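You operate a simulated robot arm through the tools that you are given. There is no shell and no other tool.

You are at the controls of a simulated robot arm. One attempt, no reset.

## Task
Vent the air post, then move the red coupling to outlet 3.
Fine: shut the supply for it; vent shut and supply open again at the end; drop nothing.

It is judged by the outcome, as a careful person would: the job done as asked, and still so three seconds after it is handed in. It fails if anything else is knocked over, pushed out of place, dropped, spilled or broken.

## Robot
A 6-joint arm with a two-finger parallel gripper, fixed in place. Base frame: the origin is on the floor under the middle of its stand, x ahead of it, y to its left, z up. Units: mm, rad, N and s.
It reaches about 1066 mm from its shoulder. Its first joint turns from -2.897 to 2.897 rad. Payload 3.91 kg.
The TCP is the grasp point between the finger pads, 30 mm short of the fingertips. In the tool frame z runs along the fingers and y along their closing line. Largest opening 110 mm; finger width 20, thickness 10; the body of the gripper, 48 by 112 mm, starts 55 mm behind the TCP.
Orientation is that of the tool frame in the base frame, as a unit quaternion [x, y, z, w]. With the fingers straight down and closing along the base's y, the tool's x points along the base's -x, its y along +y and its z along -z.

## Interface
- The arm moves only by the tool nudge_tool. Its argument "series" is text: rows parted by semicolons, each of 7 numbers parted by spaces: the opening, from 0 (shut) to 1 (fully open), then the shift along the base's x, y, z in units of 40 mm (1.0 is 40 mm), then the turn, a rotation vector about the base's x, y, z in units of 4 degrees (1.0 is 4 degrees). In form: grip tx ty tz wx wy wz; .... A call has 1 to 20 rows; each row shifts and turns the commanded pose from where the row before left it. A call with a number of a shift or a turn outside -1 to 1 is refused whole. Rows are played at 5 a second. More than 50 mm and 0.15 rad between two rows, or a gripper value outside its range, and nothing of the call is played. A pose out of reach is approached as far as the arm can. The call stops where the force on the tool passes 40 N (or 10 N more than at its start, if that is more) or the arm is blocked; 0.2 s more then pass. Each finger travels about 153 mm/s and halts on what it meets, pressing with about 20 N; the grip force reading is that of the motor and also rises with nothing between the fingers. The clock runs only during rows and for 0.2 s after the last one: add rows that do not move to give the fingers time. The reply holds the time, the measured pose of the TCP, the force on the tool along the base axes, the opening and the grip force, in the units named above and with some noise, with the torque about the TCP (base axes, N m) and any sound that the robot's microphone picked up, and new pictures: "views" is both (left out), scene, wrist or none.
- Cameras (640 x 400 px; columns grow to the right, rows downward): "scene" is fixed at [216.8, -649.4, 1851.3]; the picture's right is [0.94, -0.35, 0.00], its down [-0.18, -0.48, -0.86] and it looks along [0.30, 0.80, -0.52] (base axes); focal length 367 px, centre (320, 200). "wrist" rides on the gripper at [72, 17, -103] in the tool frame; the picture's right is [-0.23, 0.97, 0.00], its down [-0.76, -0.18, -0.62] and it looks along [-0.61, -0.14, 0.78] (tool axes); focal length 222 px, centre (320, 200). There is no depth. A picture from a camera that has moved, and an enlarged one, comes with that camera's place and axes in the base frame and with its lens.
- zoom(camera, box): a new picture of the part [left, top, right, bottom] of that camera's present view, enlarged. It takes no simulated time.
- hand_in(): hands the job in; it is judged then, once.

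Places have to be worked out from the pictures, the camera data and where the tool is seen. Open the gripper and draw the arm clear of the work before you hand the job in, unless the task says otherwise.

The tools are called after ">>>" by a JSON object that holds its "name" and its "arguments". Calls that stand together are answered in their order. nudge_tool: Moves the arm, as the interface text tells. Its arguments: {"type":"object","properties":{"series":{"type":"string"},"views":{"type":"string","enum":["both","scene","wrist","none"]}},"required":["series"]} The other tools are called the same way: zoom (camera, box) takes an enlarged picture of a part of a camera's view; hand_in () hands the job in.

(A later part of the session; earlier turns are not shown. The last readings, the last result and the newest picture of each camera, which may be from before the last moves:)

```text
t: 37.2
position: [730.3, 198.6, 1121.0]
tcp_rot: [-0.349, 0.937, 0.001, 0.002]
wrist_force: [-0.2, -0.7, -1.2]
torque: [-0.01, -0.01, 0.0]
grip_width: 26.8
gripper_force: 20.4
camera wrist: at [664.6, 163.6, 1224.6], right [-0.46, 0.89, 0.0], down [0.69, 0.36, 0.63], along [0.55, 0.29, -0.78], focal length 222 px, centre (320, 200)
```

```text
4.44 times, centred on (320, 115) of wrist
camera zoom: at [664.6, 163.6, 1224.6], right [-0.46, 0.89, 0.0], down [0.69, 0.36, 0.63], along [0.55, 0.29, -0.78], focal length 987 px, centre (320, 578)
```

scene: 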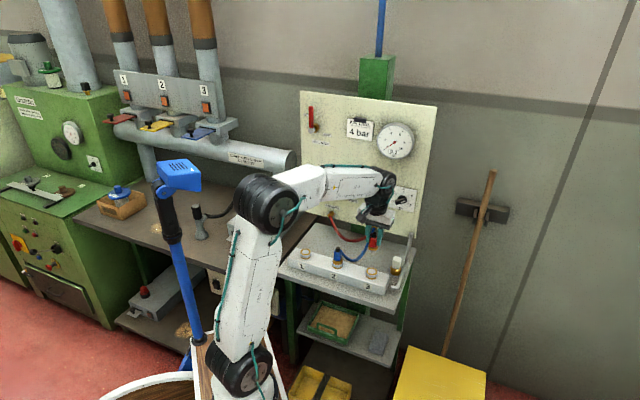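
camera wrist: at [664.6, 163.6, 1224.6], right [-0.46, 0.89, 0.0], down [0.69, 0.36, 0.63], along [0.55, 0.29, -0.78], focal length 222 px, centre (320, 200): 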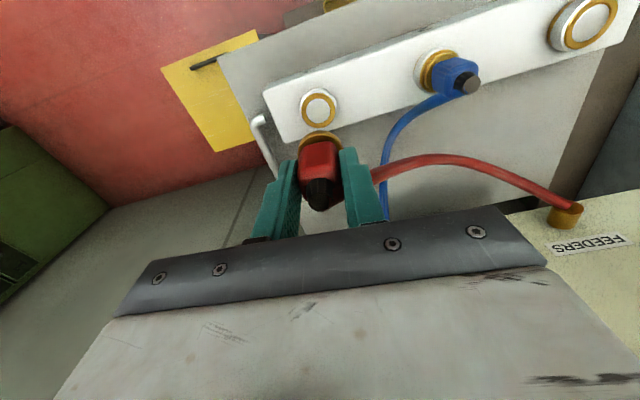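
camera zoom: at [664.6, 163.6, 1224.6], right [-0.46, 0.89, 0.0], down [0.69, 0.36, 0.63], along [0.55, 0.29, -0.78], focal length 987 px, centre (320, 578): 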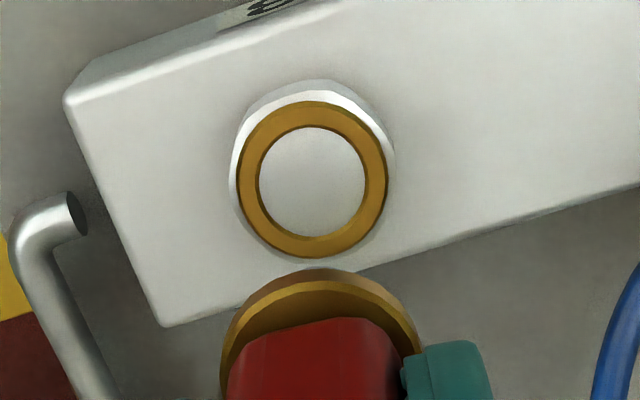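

The wrist view over outlet 3 matches the one I had over outlet 1 to within about 1.3 mm. I apply that small correction and lower to just above the socket for a final alignment check.

>>> {"name": "nudge_tool", "arguments": {"series": "0 0.025 -0.02 -0.3 0 0 0; 0 0 0 -0.4 0 0 0; 0 0 0 -0.4 0 0 0; 0 0 0 -0.4 0 0 0; 0 0 0 0 0 0 0", "views": "both"}}

>>> {"name": "zoom", "arguments": {"camera": "scene", "box": [330, 210, 420, 290]}}

>>> {"name": "zoom", "arguments": {"camera": "wrist", "box": [260, 90, 380, 180]}}

```text
t: 38.4
position: [732.8, 196.7, 1061.5]
tcp_rot: [-0.349, 0.937, 0.0, 0.001]
wrist_force: [-0.8, 0.4, -0.9]
torque: [0.01, 0.01, 0.0]
grip_width: 26.8
gripper_force: 20.1
camera wrist: at [666.5, 163.0, 1163.9], right [-0.46, 0.89, 0.0], down [0.69, 0.36, 0.63], along [0.55, 0.29, -0.78], focal length 222 px, centre (320, 200)
```

scene: 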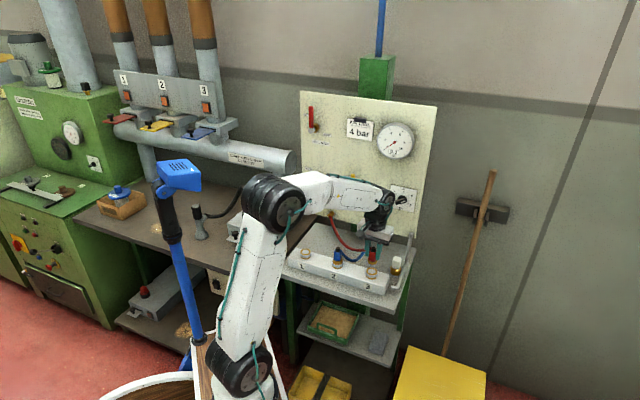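
wrist: 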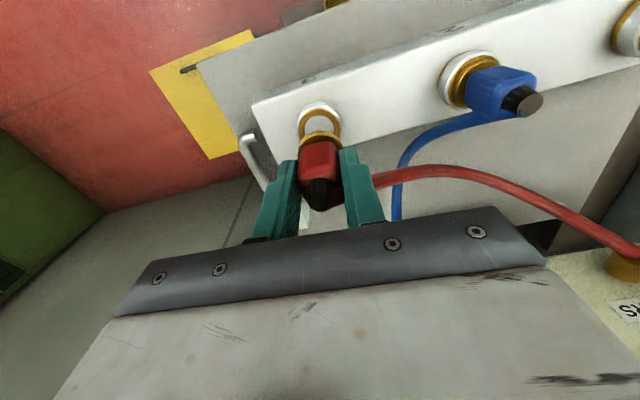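

```text
5.00 times, centred on (375, 250) of scene
camera zoom: at [216.8, -649.4, 1851.3], right [0.94, -0.35, 0.0], down [-0.18, -0.48, -0.86], along [0.3, 0.8, -0.52], focal length 1833 px, centre (45, -50)
```

zoom: 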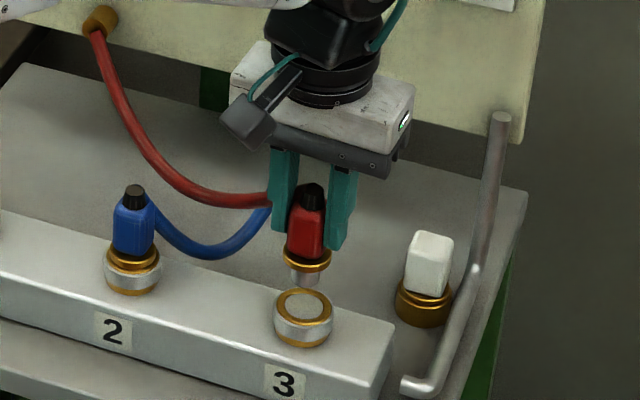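

```text
4.44 times, centred on (320, 135) of wrist
camera zoom: at [666.5, 163.0, 1163.9], right [-0.46, 0.89, 0.0], down [0.69, 0.36, 0.63], along [0.55, 0.29, -0.78], focal length 987 px, centre (320, 489)
```

zoom: 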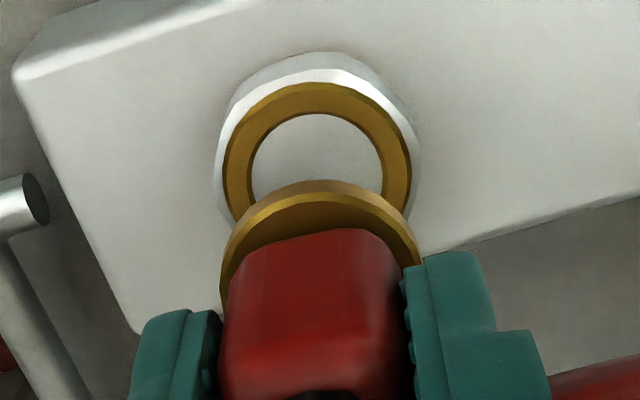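

The rim and the coupling flange now line up in the wrist view just as they did at outlet 1, within about 0.7 mm. I lower steadily into the socket in smaller steps.

>>> {"name": "nudge_tool", "arguments": {"series": "0 0 0 -0.25 0 0 0; 0 0 0 -0.2 0 0 0; 0 0 0 -0.15 0 0 0; 0 0 0 -0.1 0 0 0; 0 0 0 -0.1 0 0 0", "views": "both"}}

>>> {"name": "zoom", "arguments": {"camera": "scene", "box": [330, 210, 420, 290]}}

>>> {"name": "zoom", "arguments": {"camera": "wrist", "box": [260, 90, 380, 180]}}

```text
t: 39.6
position: [732.3, 196.4, 1029.4]
tcp_rot: [-0.348, 0.937, 0.0, 0.001]
wrist_force: [0.4, -0.3, -1.5]
torque: [0.04, 0.01, 0.03]
grip_width: 26.8
gripper_force: 19.7
camera wrist: at [666.6, 162.8, 1132.3], right [-0.46, 0.89, 0.0], down [0.69, 0.36, 0.62], along [0.55, 0.29, -0.78], focal length 222 px, centre (320, 200)
```

scene: 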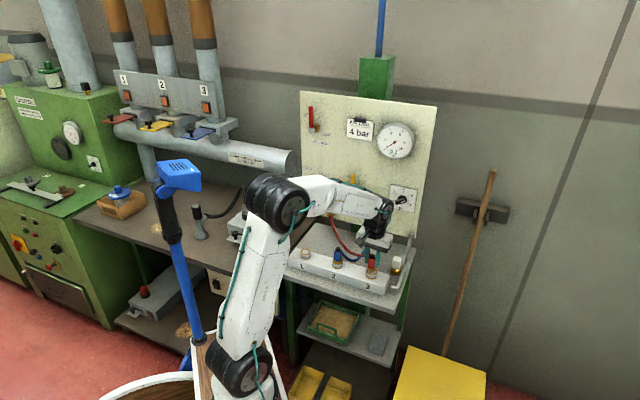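
wrist: 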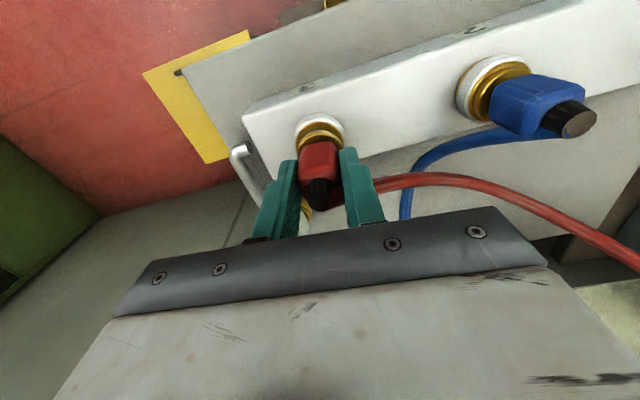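

```text
5.00 times, centred on (375, 250) of scene
camera zoom: at [216.8, -649.4, 1851.3], right [0.94, -0.35, 0.0], down [-0.18, -0.48, -0.86], along [0.3, 0.8, -0.52], focal length 1833 px, centre (45, -50)
```

zoom: 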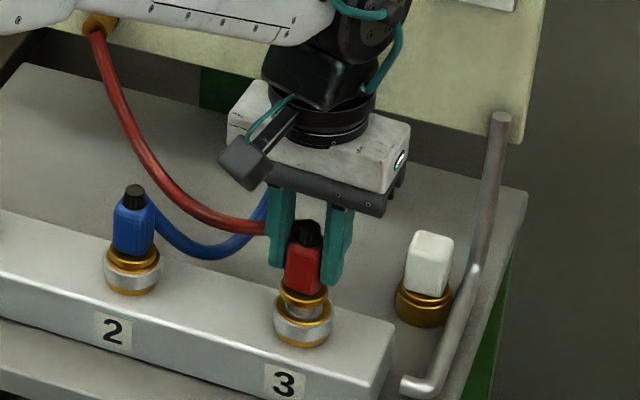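

```text
4.44 times, centred on (320, 135) of wrist
camera zoom: at [666.6, 162.8, 1132.3], right [-0.46, 0.89, 0.0], down [0.69, 0.36, 0.62], along [0.55, 0.29, -0.78], focal length 987 px, centre (320, 489)
```

zoom: 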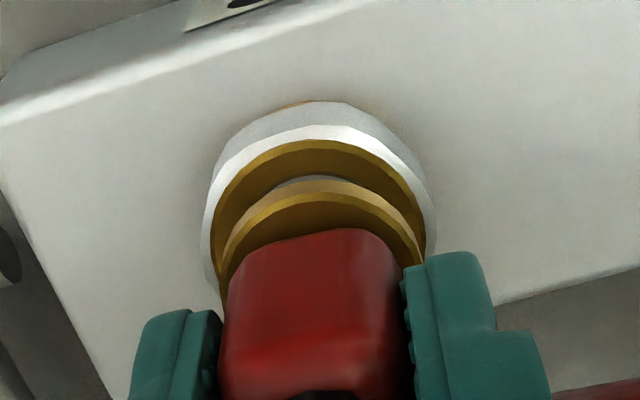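

The nose is entering outlet 3 with no resistance. I go down the last 11 mm or so toward the seated height.

>>> {"name": "nudge_tool", "arguments": {"series": "0 0 0 -0.1 0 0 0; 0 0 0 -0.1 0 0 0; 0 0 0 -0.075 0 0 0; 0 0 0 0 0 0 0", "views": "both"}}

>>> {"name": "zoom", "arguments": {"camera": "scene", "box": [330, 210, 420, 290]}}

>>> {"name": "zoom", "arguments": {"camera": "wrist", "box": [260, 90, 380, 180]}}

```text
t: 40.6
position: [733.2, 196.1, 1019.2]
tcp_rot: [-0.349, 0.937, 0.0, 0.001]
wrist_force: [0.0, -0.9, -1.2]
torque: [0.0, -0.03, 0.0]
grip_width: 27.0
gripper_force: 20.2
camera wrist: at [666.4, 162.6, 1121.5], right [-0.46, 0.89, 0.0], down [0.69, 0.36, 0.63], along [0.55, 0.29, -0.78], focal length 222 px, centre (320, 200)
```

scene: 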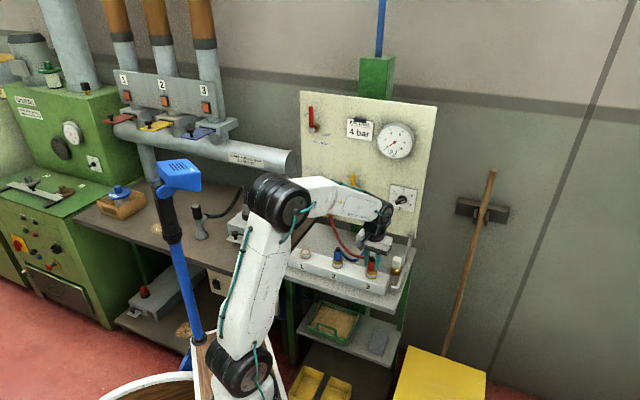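
wrist: 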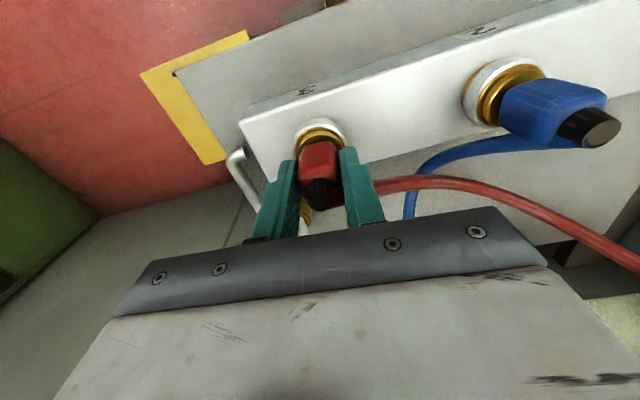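

```text
5.00 times, centred on (375, 250) of scene
camera zoom: at [216.8, -649.4, 1851.3], right [0.94, -0.35, 0.0], down [-0.18, -0.48, -0.86], along [0.3, 0.8, -0.52], focal length 1833 px, centre (45, -50)
```

zoom: 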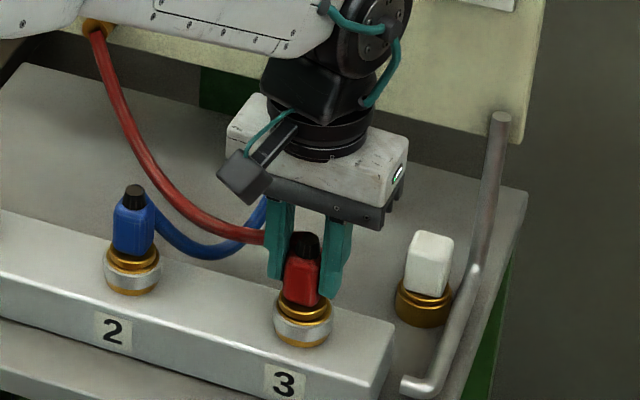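

```text
4.44 times, centred on (320, 135) of wrist
camera zoom: at [666.4, 162.6, 1121.5], right [-0.46, 0.89, 0.0], down [0.69, 0.36, 0.63], along [0.55, 0.29, -0.78], focal length 987 px, centre (320, 489)
```

zoom: 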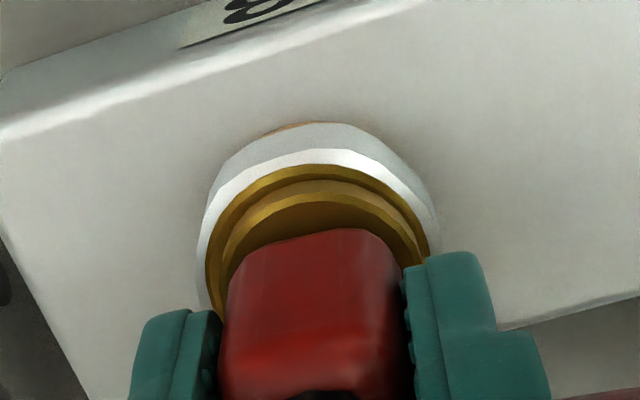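

No seating force yet at Z≈1019, so I press down in 2 mm steps until the force shows it has bottomed.

>>> {"name": "nudge_tool", "arguments": {"series": "0 0 0 -0.05 0 0 0; 0 0 0 -0.05 0 0 0; 0 0 0 0 0 0 0", "views": "none"}}

```text
t: 41.4
position: [733.3, 196.1, 1014.7]
tcp_rot: [-0.348, 0.937, 0.0, 0.003]
wrist_force: [2.7, 2.0, 14.6]
torque: [0.05, -0.06, 0.0]
grip_width: 26.9
gripper_force: 20.3
```

A force of 14.6 N shows it is in contact at about Z 1015, near the seated height from outlet 1. I press slightly more to be sure it is fully home, then look.

>>> {"name": "nudge_tool", "arguments": {"series": "0 0 0 -0.05 0 0 0; 0 0 0 0 0 0 0", "views": "both"}}

>>> {"name": "zoom", "arguments": {"camera": "scene", "box": [330, 210, 420, 290]}}

>>> {"name": "zoom", "arguments": {"camera": "wrist", "box": [260, 90, 380, 180]}}

```text
t: 42.0
position: [733.3, 196.4, 1014.6]
tcp_rot: [-0.348, 0.937, 0.001, 0.002]
wrist_force: [2.9, -2.3, 15.3]
torque: [-0.02, -0.02, 0.01]
grip_width: 26.5
gripper_force: 19.6
camera wrist: at [665.9, 161.9, 1116.7], right [-0.46, 0.89, 0.0], down [0.69, 0.36, 0.63], along [0.55, 0.29, -0.78], focal length 222 px, centre (320, 200)
```

scene: 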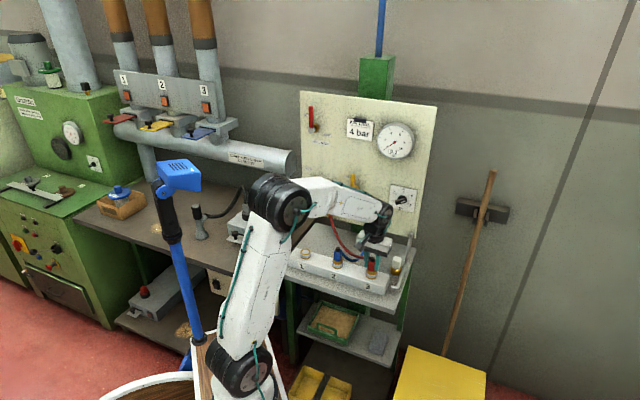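
wrist: 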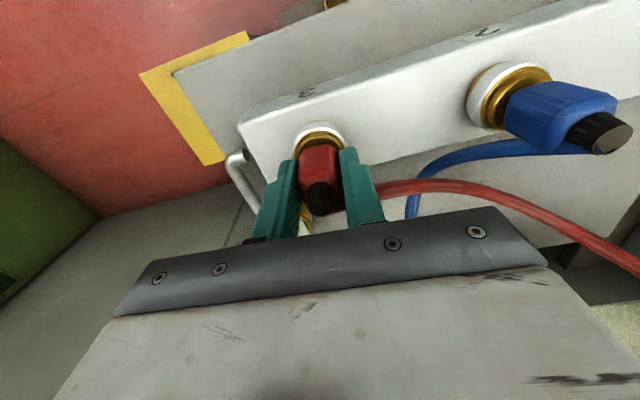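

```text
5.00 times, centred on (375, 250) of scene
camera zoom: at [216.8, -649.4, 1851.3], right [0.94, -0.35, 0.0], down [-0.18, -0.48, -0.86], along [0.3, 0.8, -0.52], focal length 1833 px, centre (45, -50)
```

zoom: 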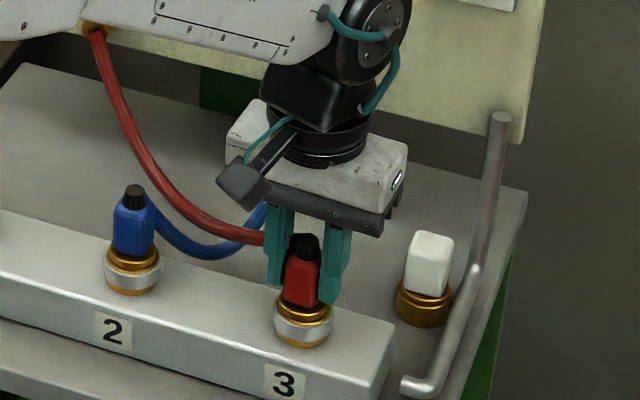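

```text
4.44 times, centred on (320, 135) of wrist
camera zoom: at [665.9, 161.9, 1116.7], right [-0.46, 0.89, 0.0], down [0.69, 0.36, 0.63], along [0.55, 0.29, -0.78], focal length 987 px, centre (320, 489)
```

zoom: 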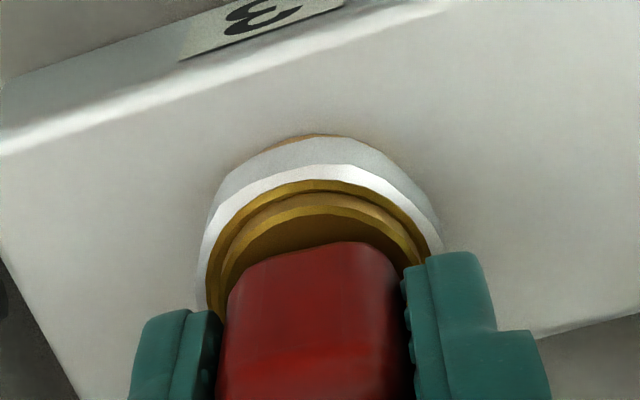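

The coupling has stopped against outlet 3 and begun to slide up slightly in the pads at about 15 N, so it is fully seated. I open just enough to free it.

>>> {"name": "nudge_tool", "arguments": {"series": "0.3 0 0 0 0 0 0; 0.42 0 0 0 0 0 0; 0.42 0 0 0 0 0 0; 0.42 0 0 0 0 0 0", "views": "both"}}

>>> {"name": "zoom", "arguments": {"camera": "scene", "box": [330, 210, 420, 290]}}

>>> {"name": "zoom", "arguments": {"camera": "wrist", "box": [220, 90, 420, 240]}}

```text
t: 43.0
position: [732.5, 197.1, 1013.4]
tcp_rot: [-0.349, 0.937, 0.0, 0.001]
wrist_force: [0.2, 0.1, 0.9]
torque: [0.0, -0.04, 0.04]
grip_width: 46.1
gripper_force: 0.0
camera wrist: at [666.0, 162.4, 1116.3], right [-0.46, 0.89, 0.0], down [0.69, 0.36, 0.63], along [0.55, 0.29, -0.78], focal length 222 px, centre (320, 200)
```

scene: 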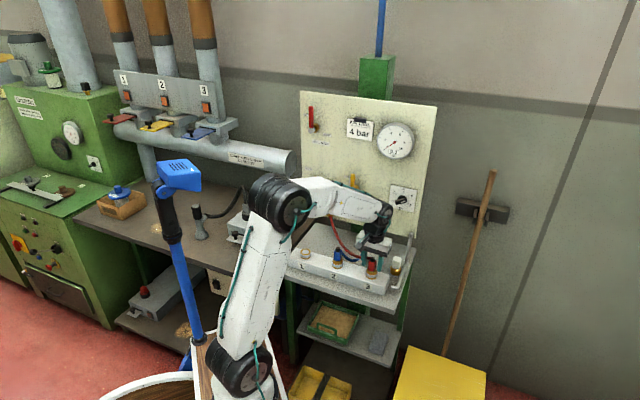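
wrist: 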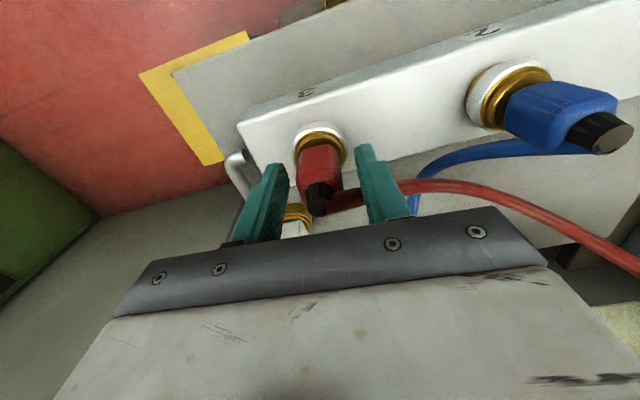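

```text
5.00 times, centred on (375, 250) of scene
camera zoom: at [216.8, -649.4, 1851.3], right [0.94, -0.35, 0.0], down [-0.18, -0.48, -0.86], along [0.3, 0.8, -0.52], focal length 1833 px, centre (45, -50)
```

zoom: 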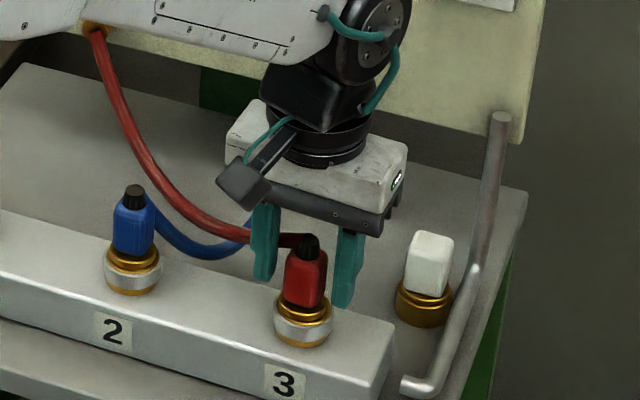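

```text
2.67 times, centred on (320, 165) of wrist
camera zoom: at [666.0, 162.4, 1116.3], right [-0.46, 0.89, 0.0], down [0.69, 0.36, 0.63], along [0.55, 0.29, -0.78], focal length 592 px, centre (320, 293)
```

zoom: 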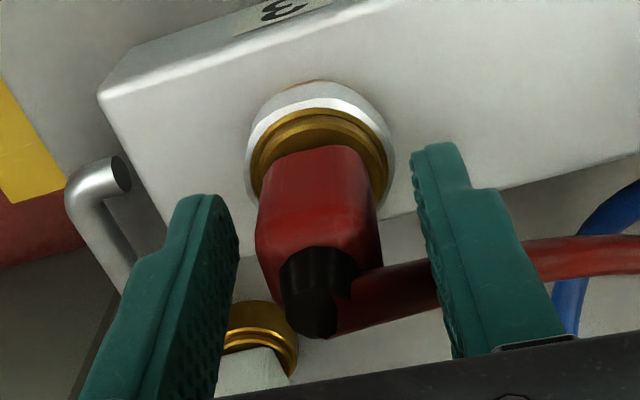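

Released: the red coupling stands upright in outlet 3 at the same height on its collar as the blue one. I lift straight up, slowly at first, so the finger doesn't disturb the hose.

>>> {"name": "nudge_tool", "arguments": {"series": "0.42 0 0 0.15 0 0 0; 0.42 0 0 0.3 0 0 0; 0.42 0 0 0.5 0 0 0; 0.42 0 0 0.8 0 0 0; 0.42 0 0 0.8 0 0 0; 0.42 0 0 0 0 0 0", "views": "both"}}

>>> {"name": "zoom", "arguments": {"camera": "scene", "box": [280, 190, 420, 290]}}

>>> {"name": "zoom", "arguments": {"camera": "wrist", "box": [240, 60, 440, 210]}}

```text
t: 44.4
position: [735.0, 196.7, 1114.4]
tcp_rot: [-0.348, 0.937, 0.0, 0.001]
wrist_force: [0.3, 0.9, 0.1]
torque: [0.02, 0.01, 0.0]
grip_width: 46.1
gripper_force: 0.0
camera wrist: at [667.3, 163.0, 1217.6], right [-0.46, 0.89, 0.0], down [0.69, 0.36, 0.62], along [0.55, 0.29, -0.78], focal length 222 px, centre (320, 200)
```

scene: 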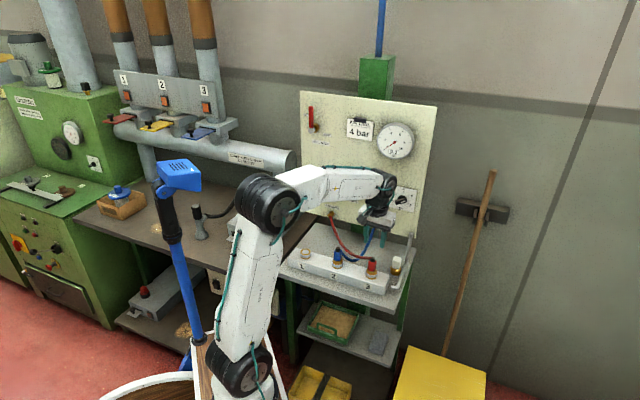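
wrist: 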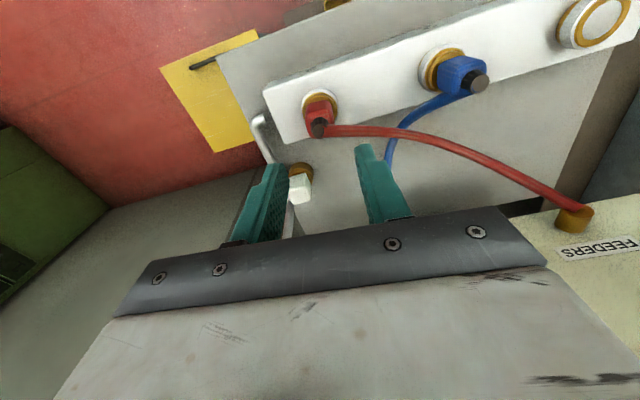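

```text
4.00 times, centred on (350, 240) of scene
camera zoom: at [216.8, -649.4, 1851.3], right [0.94, -0.35, 0.0], down [-0.18, -0.48, -0.86], along [0.3, 0.8, -0.52], focal length 1466 px, centre (200, 40)
```

zoom: 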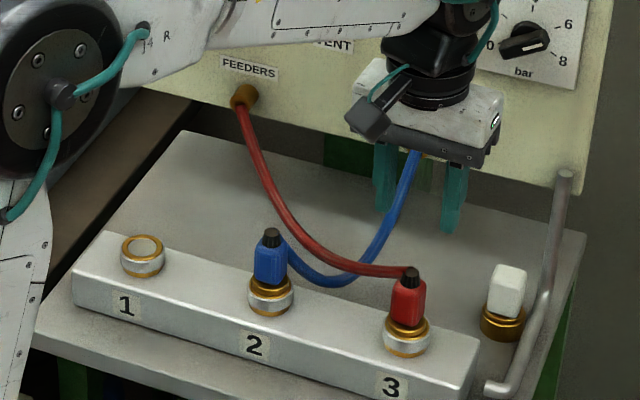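

```text
2.67 times, centred on (340, 135) of wrist
camera zoom: at [667.3, 163.0, 1217.6], right [-0.46, 0.89, 0.0], down [0.69, 0.36, 0.62], along [0.55, 0.29, -0.78], focal length 592 px, centre (267, 373)
```

zoom: 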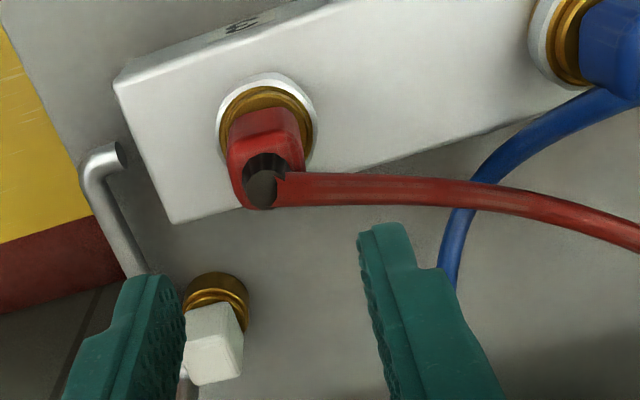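

Everything at the block looks right: outlet 1 is empty, blue is untouched in 2, and red is seated in 3 with its hose hanging free. Next I shut the vent: I close the fingers, pitch back toward the panel, and stand off to the left of the upright yellow lever.

>>> {"name": "nudge_tool", "arguments": {"series": "0 0 0 0.4 0 0 1; 0 -0.222 0.346 0.375 1 -1 0; 0 -0.222 0.346 0.375 1 -1 0; 0 -0.222 0.346 0.375 1 -1 0; 0 -0.222 0.346 0.375 1 -1 0; 0 -0.222 0.346 0.375 1 -1 0; 0 -0.222 0.346 0.375 1 -1 0; 0 -0.222 0.346 0.375 1 -1 0; 0 -0.222 0.346 0.375 1 -1 0; 0 -0.222 0.346 0.375 1 -1 0; 0 -0.222 0.346 0 0.7 -0.7 0; 0 0 0 0 0 0 0", "views": "both"}}

>>> {"name": "zoom", "arguments": {"camera": "scene", "box": [280, 130, 420, 230]}}

>>> {"name": "zoom", "arguments": {"camera": "wrist", "box": [180, 20, 420, 170]}}

```text
t: 47.0
position: [644.2, 334.5, 1265.7]
tcp_rot: [-0.338, 0.819, 0.178, 0.428]
wrist_force: [0.2, 0.9, -0.2]
torque: [-0.02, 0.03, 0.0]
grip_width: 0.5
gripper_force: 19.4
camera wrist: at [542.6, 257.9, 1265.4], right [-0.59, 0.78, 0.19], down [0.07, -0.18, 0.98], along [0.8, 0.6, 0.05], focal length 222 px, centre (320, 200)
```

scene: 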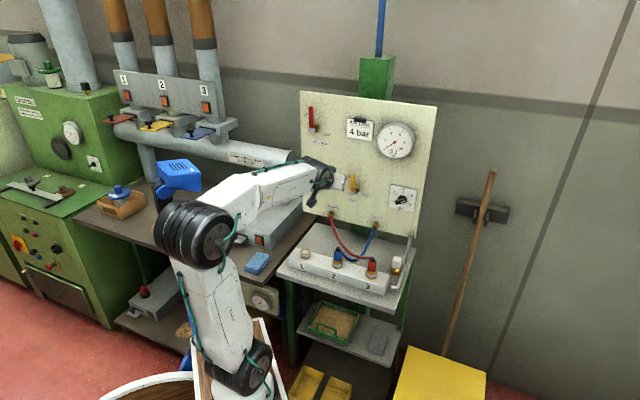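
wrist: 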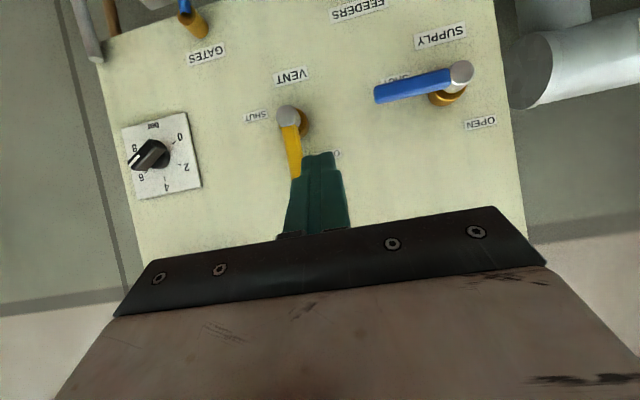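

```text
4.00 times, centred on (350, 180) of scene
camera zoom: at [216.8, -649.4, 1851.3], right [0.94, -0.35, 0.0], down [-0.18, -0.48, -0.86], along [0.3, 0.8, -0.52], focal length 1466 px, centre (200, 280)
```

zoom: 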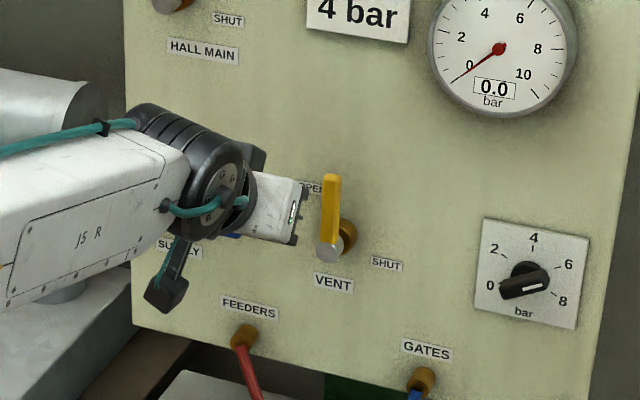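

```text
2.67 times, centred on (300, 95) of wrist
camera zoom: at [542.6, 257.9, 1265.4], right [-0.59, 0.78, 0.19], down [0.07, -0.18, 0.98], along [0.8, 0.6, 0.05], focal length 592 px, centre (373, 480)
```

zoom: 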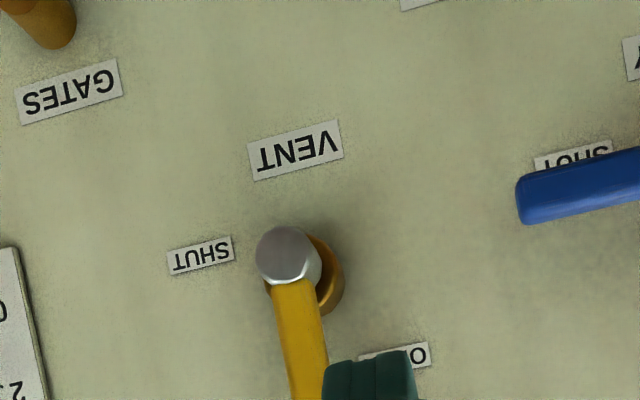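

The tool is at azimuth 45° and 35° down, with the fingers at U≈231, E≈688, clear to the left of the upright VENT lever; the gauge is at 0.0. I move in beside it.

>>> {"name": "nudge_tool", "arguments": {"series": "0 0.343 0.345 0 0 0 0; 0 0.343 0.345 0 0 0 0; 0 0.343 0.345 0 0 0 0; 0 0.343 0.345 0 0 0 0; 0 0 0 0 0 0 0", "views": "both"}}

>>> {"name": "zoom", "arguments": {"camera": "scene", "box": [280, 130, 420, 230]}}

>>> {"name": "zoom", "arguments": {"camera": "wrist", "box": [220, 60, 420, 210]}}

```text
t: 48.2
position: [700.9, 390.7, 1265.8]
tcp_rot: [-0.338, 0.82, 0.177, 0.426]
wrist_force: [0.0, -0.1, 0.3]
torque: [-0.02, 0.02, 0.04]
grip_width: 0.2
gripper_force: 19.8
camera wrist: at [598.7, 313.7, 1266.6], right [-0.59, 0.78, 0.19], down [0.07, -0.18, 0.98], along [0.8, 0.6, 0.05], focal length 222 px, centre (320, 200)
```

scene: 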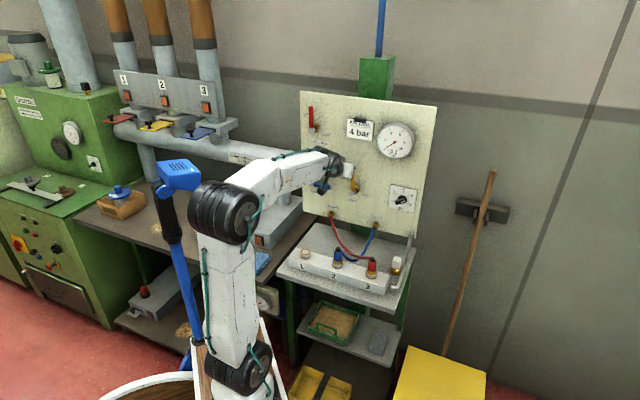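
wrist: 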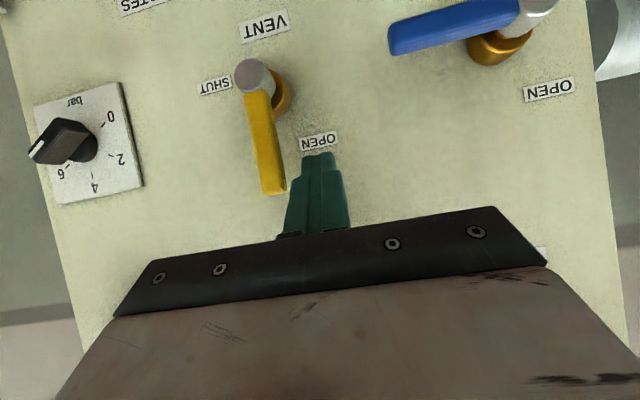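

```text
4.00 times, centred on (350, 180) of scene
camera zoom: at [216.8, -649.4, 1851.3], right [0.94, -0.35, 0.0], down [-0.18, -0.48, -0.86], along [0.3, 0.8, -0.52], focal length 1466 px, centre (200, 280)
```

zoom: 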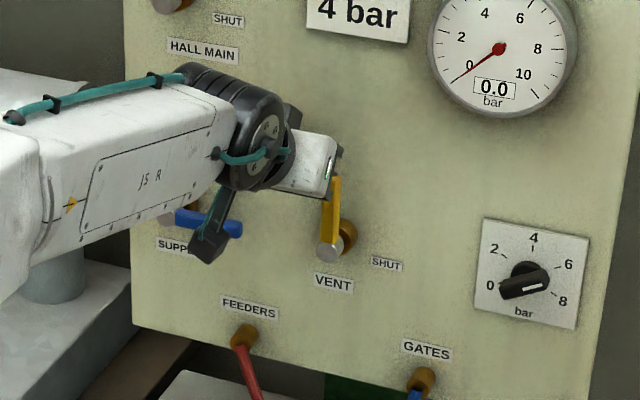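

```text
2.67 times, centred on (320, 135) of wrist
camera zoom: at [598.7, 313.7, 1266.6], right [-0.59, 0.78, 0.19], down [0.07, -0.18, 0.98], along [0.8, 0.6, 0.05], focal length 592 px, centre (320, 373)
```

zoom: 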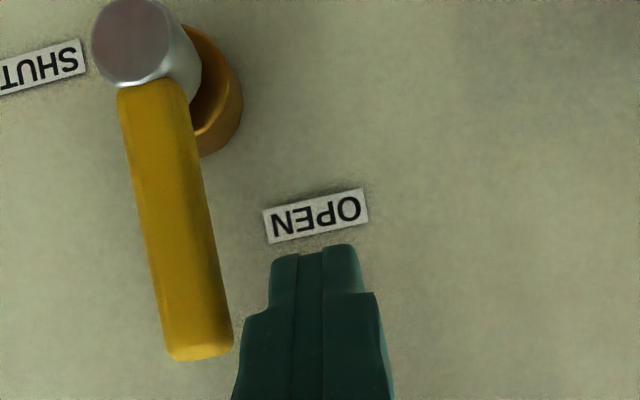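

The fingers are beside the lever with about 11 mm of gap and no force. I sweep the VENT lever clockwise toward SHUT, the first half.

>>> {"name": "nudge_tool", "arguments": {"series": "0 0.1 -0.1 -0.0175 0 0 0; 0 0.1 -0.1 -0.0175 0 0 0; 0 0.105 -0.105 0.006 0 0 0; 0 0.105 -0.105 0.006 0 0 0; 0 0.1034 -0.1034 -0.031 0 0 0; 0 0.1034 -0.1034 -0.031 0 0 0; 0 0.0937 -0.0937 -0.069 0 0 0; 0 0.0937 -0.0937 -0.069 0 0 0", "views": "both"}}

```text
t: 50.0
position: [731.1, 358.1, 1256.9]
tcp_rot: [-0.337, 0.82, 0.177, 0.427]
wrist_force: [-0.1, 0.1, 0.3]
torque: [0.0, 0.0, 0.02]
grip_width: 0.1
gripper_force: 20.0
camera wrist: at [629.2, 281.2, 1256.1], right [-0.59, 0.78, 0.19], down [0.07, -0.18, 0.98], along [0.8, 0.6, 0.05], focal length 222 px, centre (320, 200)
```

scene: 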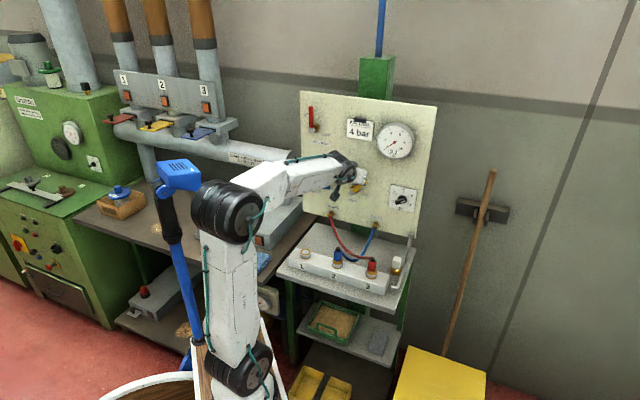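
wrist: 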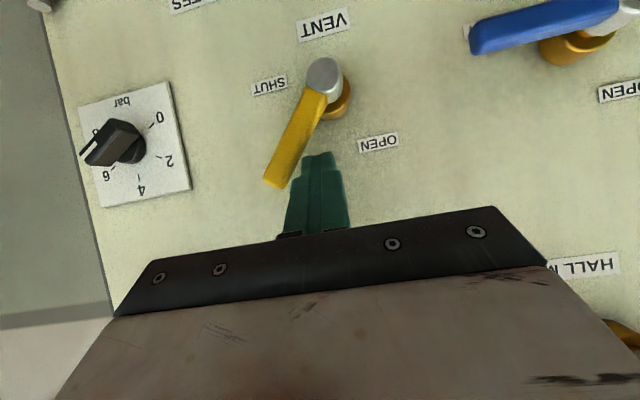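

The lever follows at about 40° with no notable force. I continue round and press it down to its SHUT stop.

>>> {"name": "nudge_tool", "arguments": {"series": "0 0.0778 -0.0778 -0.101 0 0 0; 0 0.0778 -0.0778 -0.101 0 0 0; 0 0.0566 -0.0566 -0.125 0 0 0; 0 0.0566 -0.0566 -0.125 0 0 0; 0 0.0318 -0.0318 -0.1425 0 0 0; 0 0.0318 -0.0318 -0.1425 0 0 0; 0 0 0 -0.05 0 0 0; 0 0 0 -0.04 0 0 0", "views": "both"}}

>>> {"name": "zoom", "arguments": {"camera": "wrist", "box": [180, 40, 460, 215]}}

```text
t: 51.8
position: [743.5, 345.1, 1223.7]
tcp_rot: [-0.339, 0.82, 0.178, 0.426]
wrist_force: [-0.2, 0.4, -0.1]
torque: [-0.01, -0.02, 0.03]
grip_width: 0.0
gripper_force: 20.2
camera wrist: at [642.1, 268.0, 1223.3], right [-0.59, 0.78, 0.19], down [0.07, -0.18, 0.98], along [0.8, 0.6, 0.05], focal length 222 px, centre (320, 200)
```

scene: 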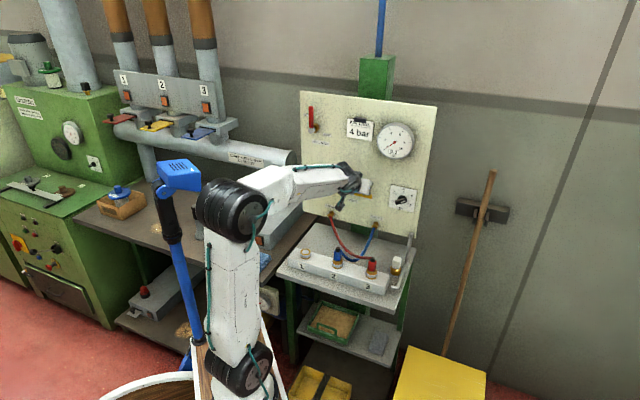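
wrist: 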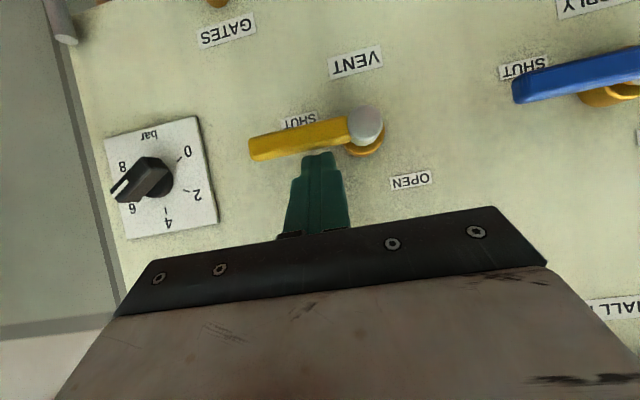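

```text
2.29 times, centred on (320, 128) of wrist
camera zoom: at [642.1, 268.0, 1223.3], right [-0.59, 0.78, 0.19], down [0.07, -0.18, 0.98], along [0.8, 0.6, 0.05], focal length 508 px, centre (320, 366)
```

zoom: 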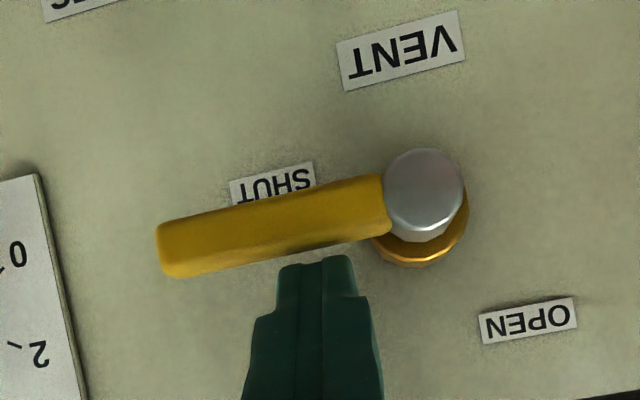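

The yellow lever is nearly horizontal, but there is no stop force yet. I press down a few more mm until it bottoms.

>>> {"name": "nudge_tool", "arguments": {"series": "0 0 0 -0.05 0 0 0; 0 0 0 -0.05 0 0 0; 0 0 0 -0.05 0 0 0", "views": "wrist"}}

>>> {"name": "zoom", "arguments": {"camera": "wrist", "box": [180, 40, 460, 215]}}

```text
t: 52.6
position: [744.2, 344.5, 1222.5]
tcp_rot: [-0.337, 0.819, 0.177, 0.43]
wrist_force: [-2.2, -1.4, 36.2]
torque: [0.42, -0.39, 0.53]
grip_width: 0.1
gripper_force: 20.1
camera wrist: at [642.1, 268.0, 1221.7], right [-0.59, 0.78, 0.19], down [0.07, -0.18, 0.98], along [0.8, 0.6, 0.06], focal length 222 px, centre (320, 200)
```

wrist: 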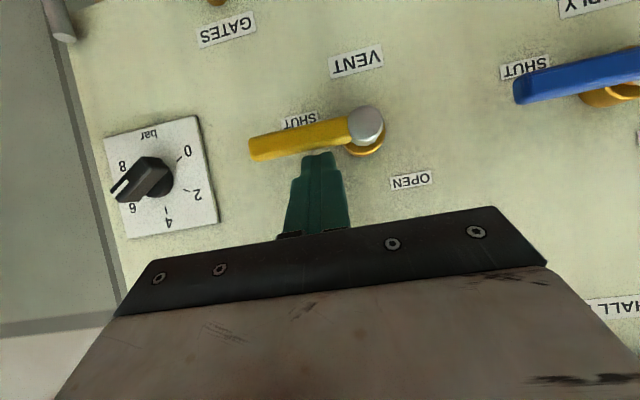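

```text
2.29 times, centred on (320, 128) of wrist
camera zoom: at [642.1, 268.0, 1221.7], right [-0.59, 0.78, 0.19], down [0.07, -0.18, 0.98], along [0.8, 0.6, 0.06], focal length 508 px, centre (320, 366)
```

zoom: 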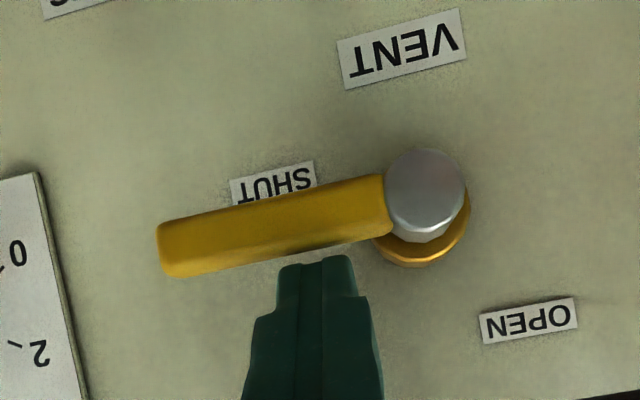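

The force is 36 N against the stop, so VENT is fully SHUT. I lift off, back out, and go to a standoff below and in front of the SUPPLY lever.

>>> {"name": "nudge_tool", "arguments": {"series": "0 0 0 0.15 0 0 0; 0 -0.66 -0.66 0 0 0 0; 0 -0.66 -0.66 0 0 0 0; 0 -0.592 0.592 -0.39 0 0 0; 0 -0.592 0.592 -0.39 0 0 0; 0 -0.592 0.592 -0.39 0 0 0; 0 -0.592 0.592 -0.39 0 0 0; 0 0 0 0 0 0 0", "views": "both"}}

>>> {"name": "zoom", "arguments": {"camera": "scene", "box": [280, 130, 420, 230]}}

>>> {"name": "zoom", "arguments": {"camera": "wrist", "box": [200, 60, 480, 235]}}

```text
t: 54.4
position: [596.7, 387.2, 1162.6]
tcp_rot: [-0.338, 0.82, 0.178, 0.427]
wrist_force: [0.0, -0.2, -0.6]
torque: [0.0, 0.0, -0.01]
grip_width: 0.1
gripper_force: 19.8
camera wrist: at [494.5, 310.7, 1162.4], right [-0.59, 0.78, 0.19], down [0.07, -0.18, 0.98], along [0.8, 0.6, 0.05], focal length 222 px, centre (320, 200)
```

scene: 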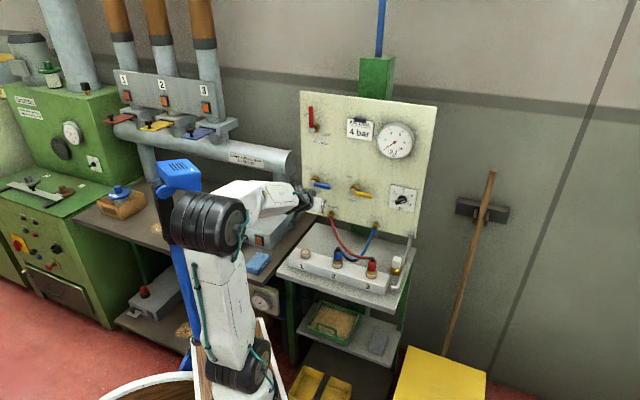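
wrist: 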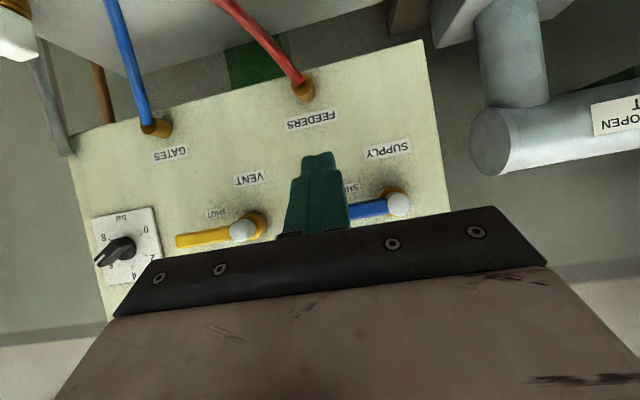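

```text
4.00 times, centred on (350, 180) of scene
camera zoom: at [216.8, -649.4, 1851.3], right [0.94, -0.35, 0.0], down [-0.18, -0.48, -0.86], along [0.3, 0.8, -0.52], focal length 1466 px, centre (200, 280)
```

zoom: 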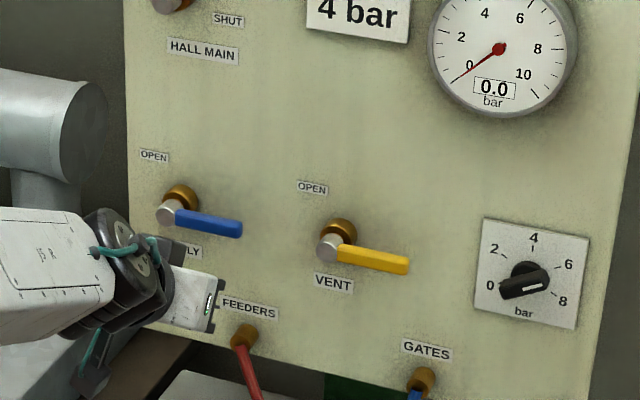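

```text
2.29 times, centred on (340, 148) of wrist
camera zoom: at [494.5, 310.7, 1162.4], right [-0.59, 0.78, 0.19], down [0.07, -0.18, 0.98], along [0.8, 0.6, 0.05], focal length 508 px, centre (274, 320)
```

zoom: 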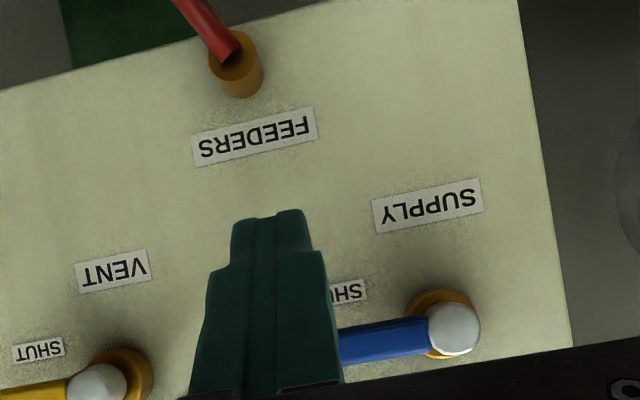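

VENT and SUPPLY both show horizontal (shut). The fingers are at U≈160, below SUPPLY's handle, so I move in under it.

>>> {"name": "nudge_tool", "arguments": {"series": "0 0.3094 0.3094 0.02 0 0 0; 0 0.3094 0.3094 0 0 0 0; 0 0.3094 0.3094 0 0 0 0; 0 0.3094 0.3094 0 0 0 0; 0 0 0 0 0 0 0", "views": "both"}}

>>> {"name": "zoom", "arguments": {"camera": "scene", "box": [280, 130, 420, 230]}}

```text
t: 55.6
position: [646.5, 436.9, 1161.7]
tcp_rot: [-0.338, 0.82, 0.177, 0.427]
wrist_force: [0.4, -0.6, -1.3]
torque: [0.0, -0.01, 0.01]
grip_width: 0.1
gripper_force: 19.7
camera wrist: at [543.9, 359.6, 1162.3], right [-0.59, 0.78, 0.19], down [0.07, -0.18, 0.98], along [0.8, 0.6, 0.05], focal length 222 px, centre (320, 200)
```

scene: 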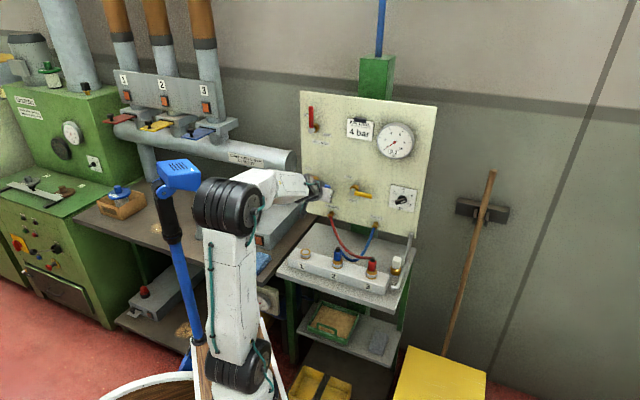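
wrist: 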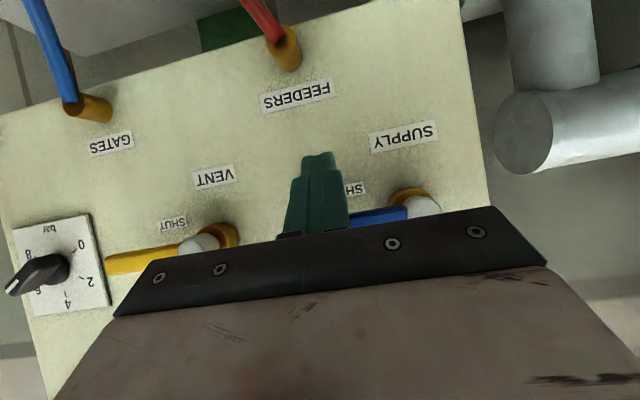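

```text
4.00 times, centred on (350, 180) of scene
camera zoom: at [216.8, -649.4, 1851.3], right [0.94, -0.35, 0.0], down [-0.18, -0.48, -0.86], along [0.3, 0.8, -0.52], focal length 1466 px, centre (200, 280)
```

zoom: 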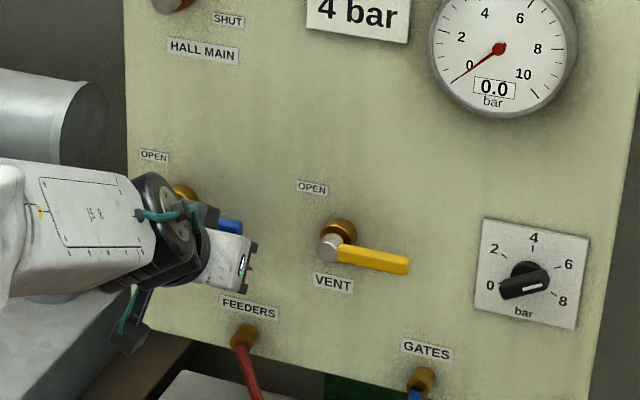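

No contact and no reach limit; VENT still shows shut. I sweep the SUPPLY lever up toward OPEN, the first part of the arc.

>>> {"name": "nudge_tool", "arguments": {"series": "0 0 0 0.19 0 0 0; 0 0 0 0.19 0 0 0; 0 0.0035 -0.0035 0.165 0 0 0; 0 0.0035 -0.0035 0.165 0 0 0; 0 -0.0274 0.0274 0.161 0 0 0; 0 -0.0274 0.0274 0.161 0 0 0; 0 -0.0557 0.0557 0.145 0 0 0; 0 -0.0557 0.0557 0.145 0 0 0; 0 -0.0804 0.0804 0.12 0 0 0; 0 -0.0804 0.0804 0.12 0 0 0", "views": "both"}}

>>> {"name": "zoom", "arguments": {"camera": "scene", "box": [280, 110, 420, 210]}}

```text
t: 57.8
position: [634.0, 449.2, 1225.4]
tcp_rot: [-0.338, 0.82, 0.177, 0.427]
wrist_force: [-0.7, -1.2, -1.3]
torque: [-0.03, 0.0, 0.02]
grip_width: 0.0
gripper_force: 19.8
camera wrist: at [531.9, 372.2, 1224.9], right [-0.59, 0.78, 0.19], down [0.07, -0.18, 0.98], along [0.8, 0.6, 0.05], focal length 222 px, centre (320, 200)
```

scene: 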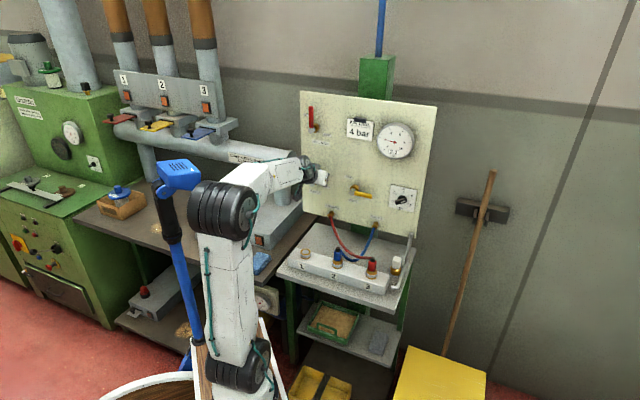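
wrist: 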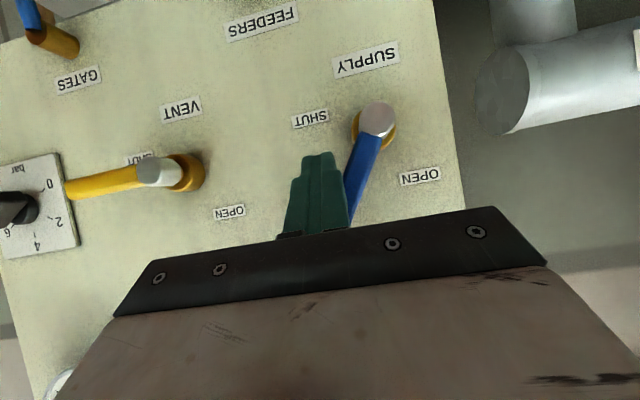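

```text
4.00 times, centred on (350, 160) of scene
camera zoom: at [216.8, -649.4, 1851.3], right [0.94, -0.35, 0.0], down [-0.18, -0.48, -0.86], along [0.3, 0.8, -0.52], focal length 1466 px, centre (200, 360)
```

zoom: 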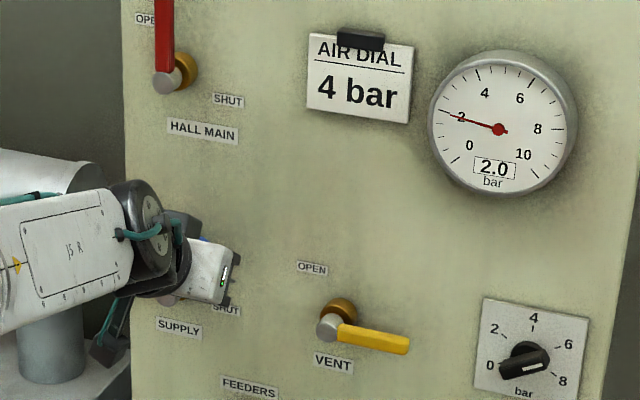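

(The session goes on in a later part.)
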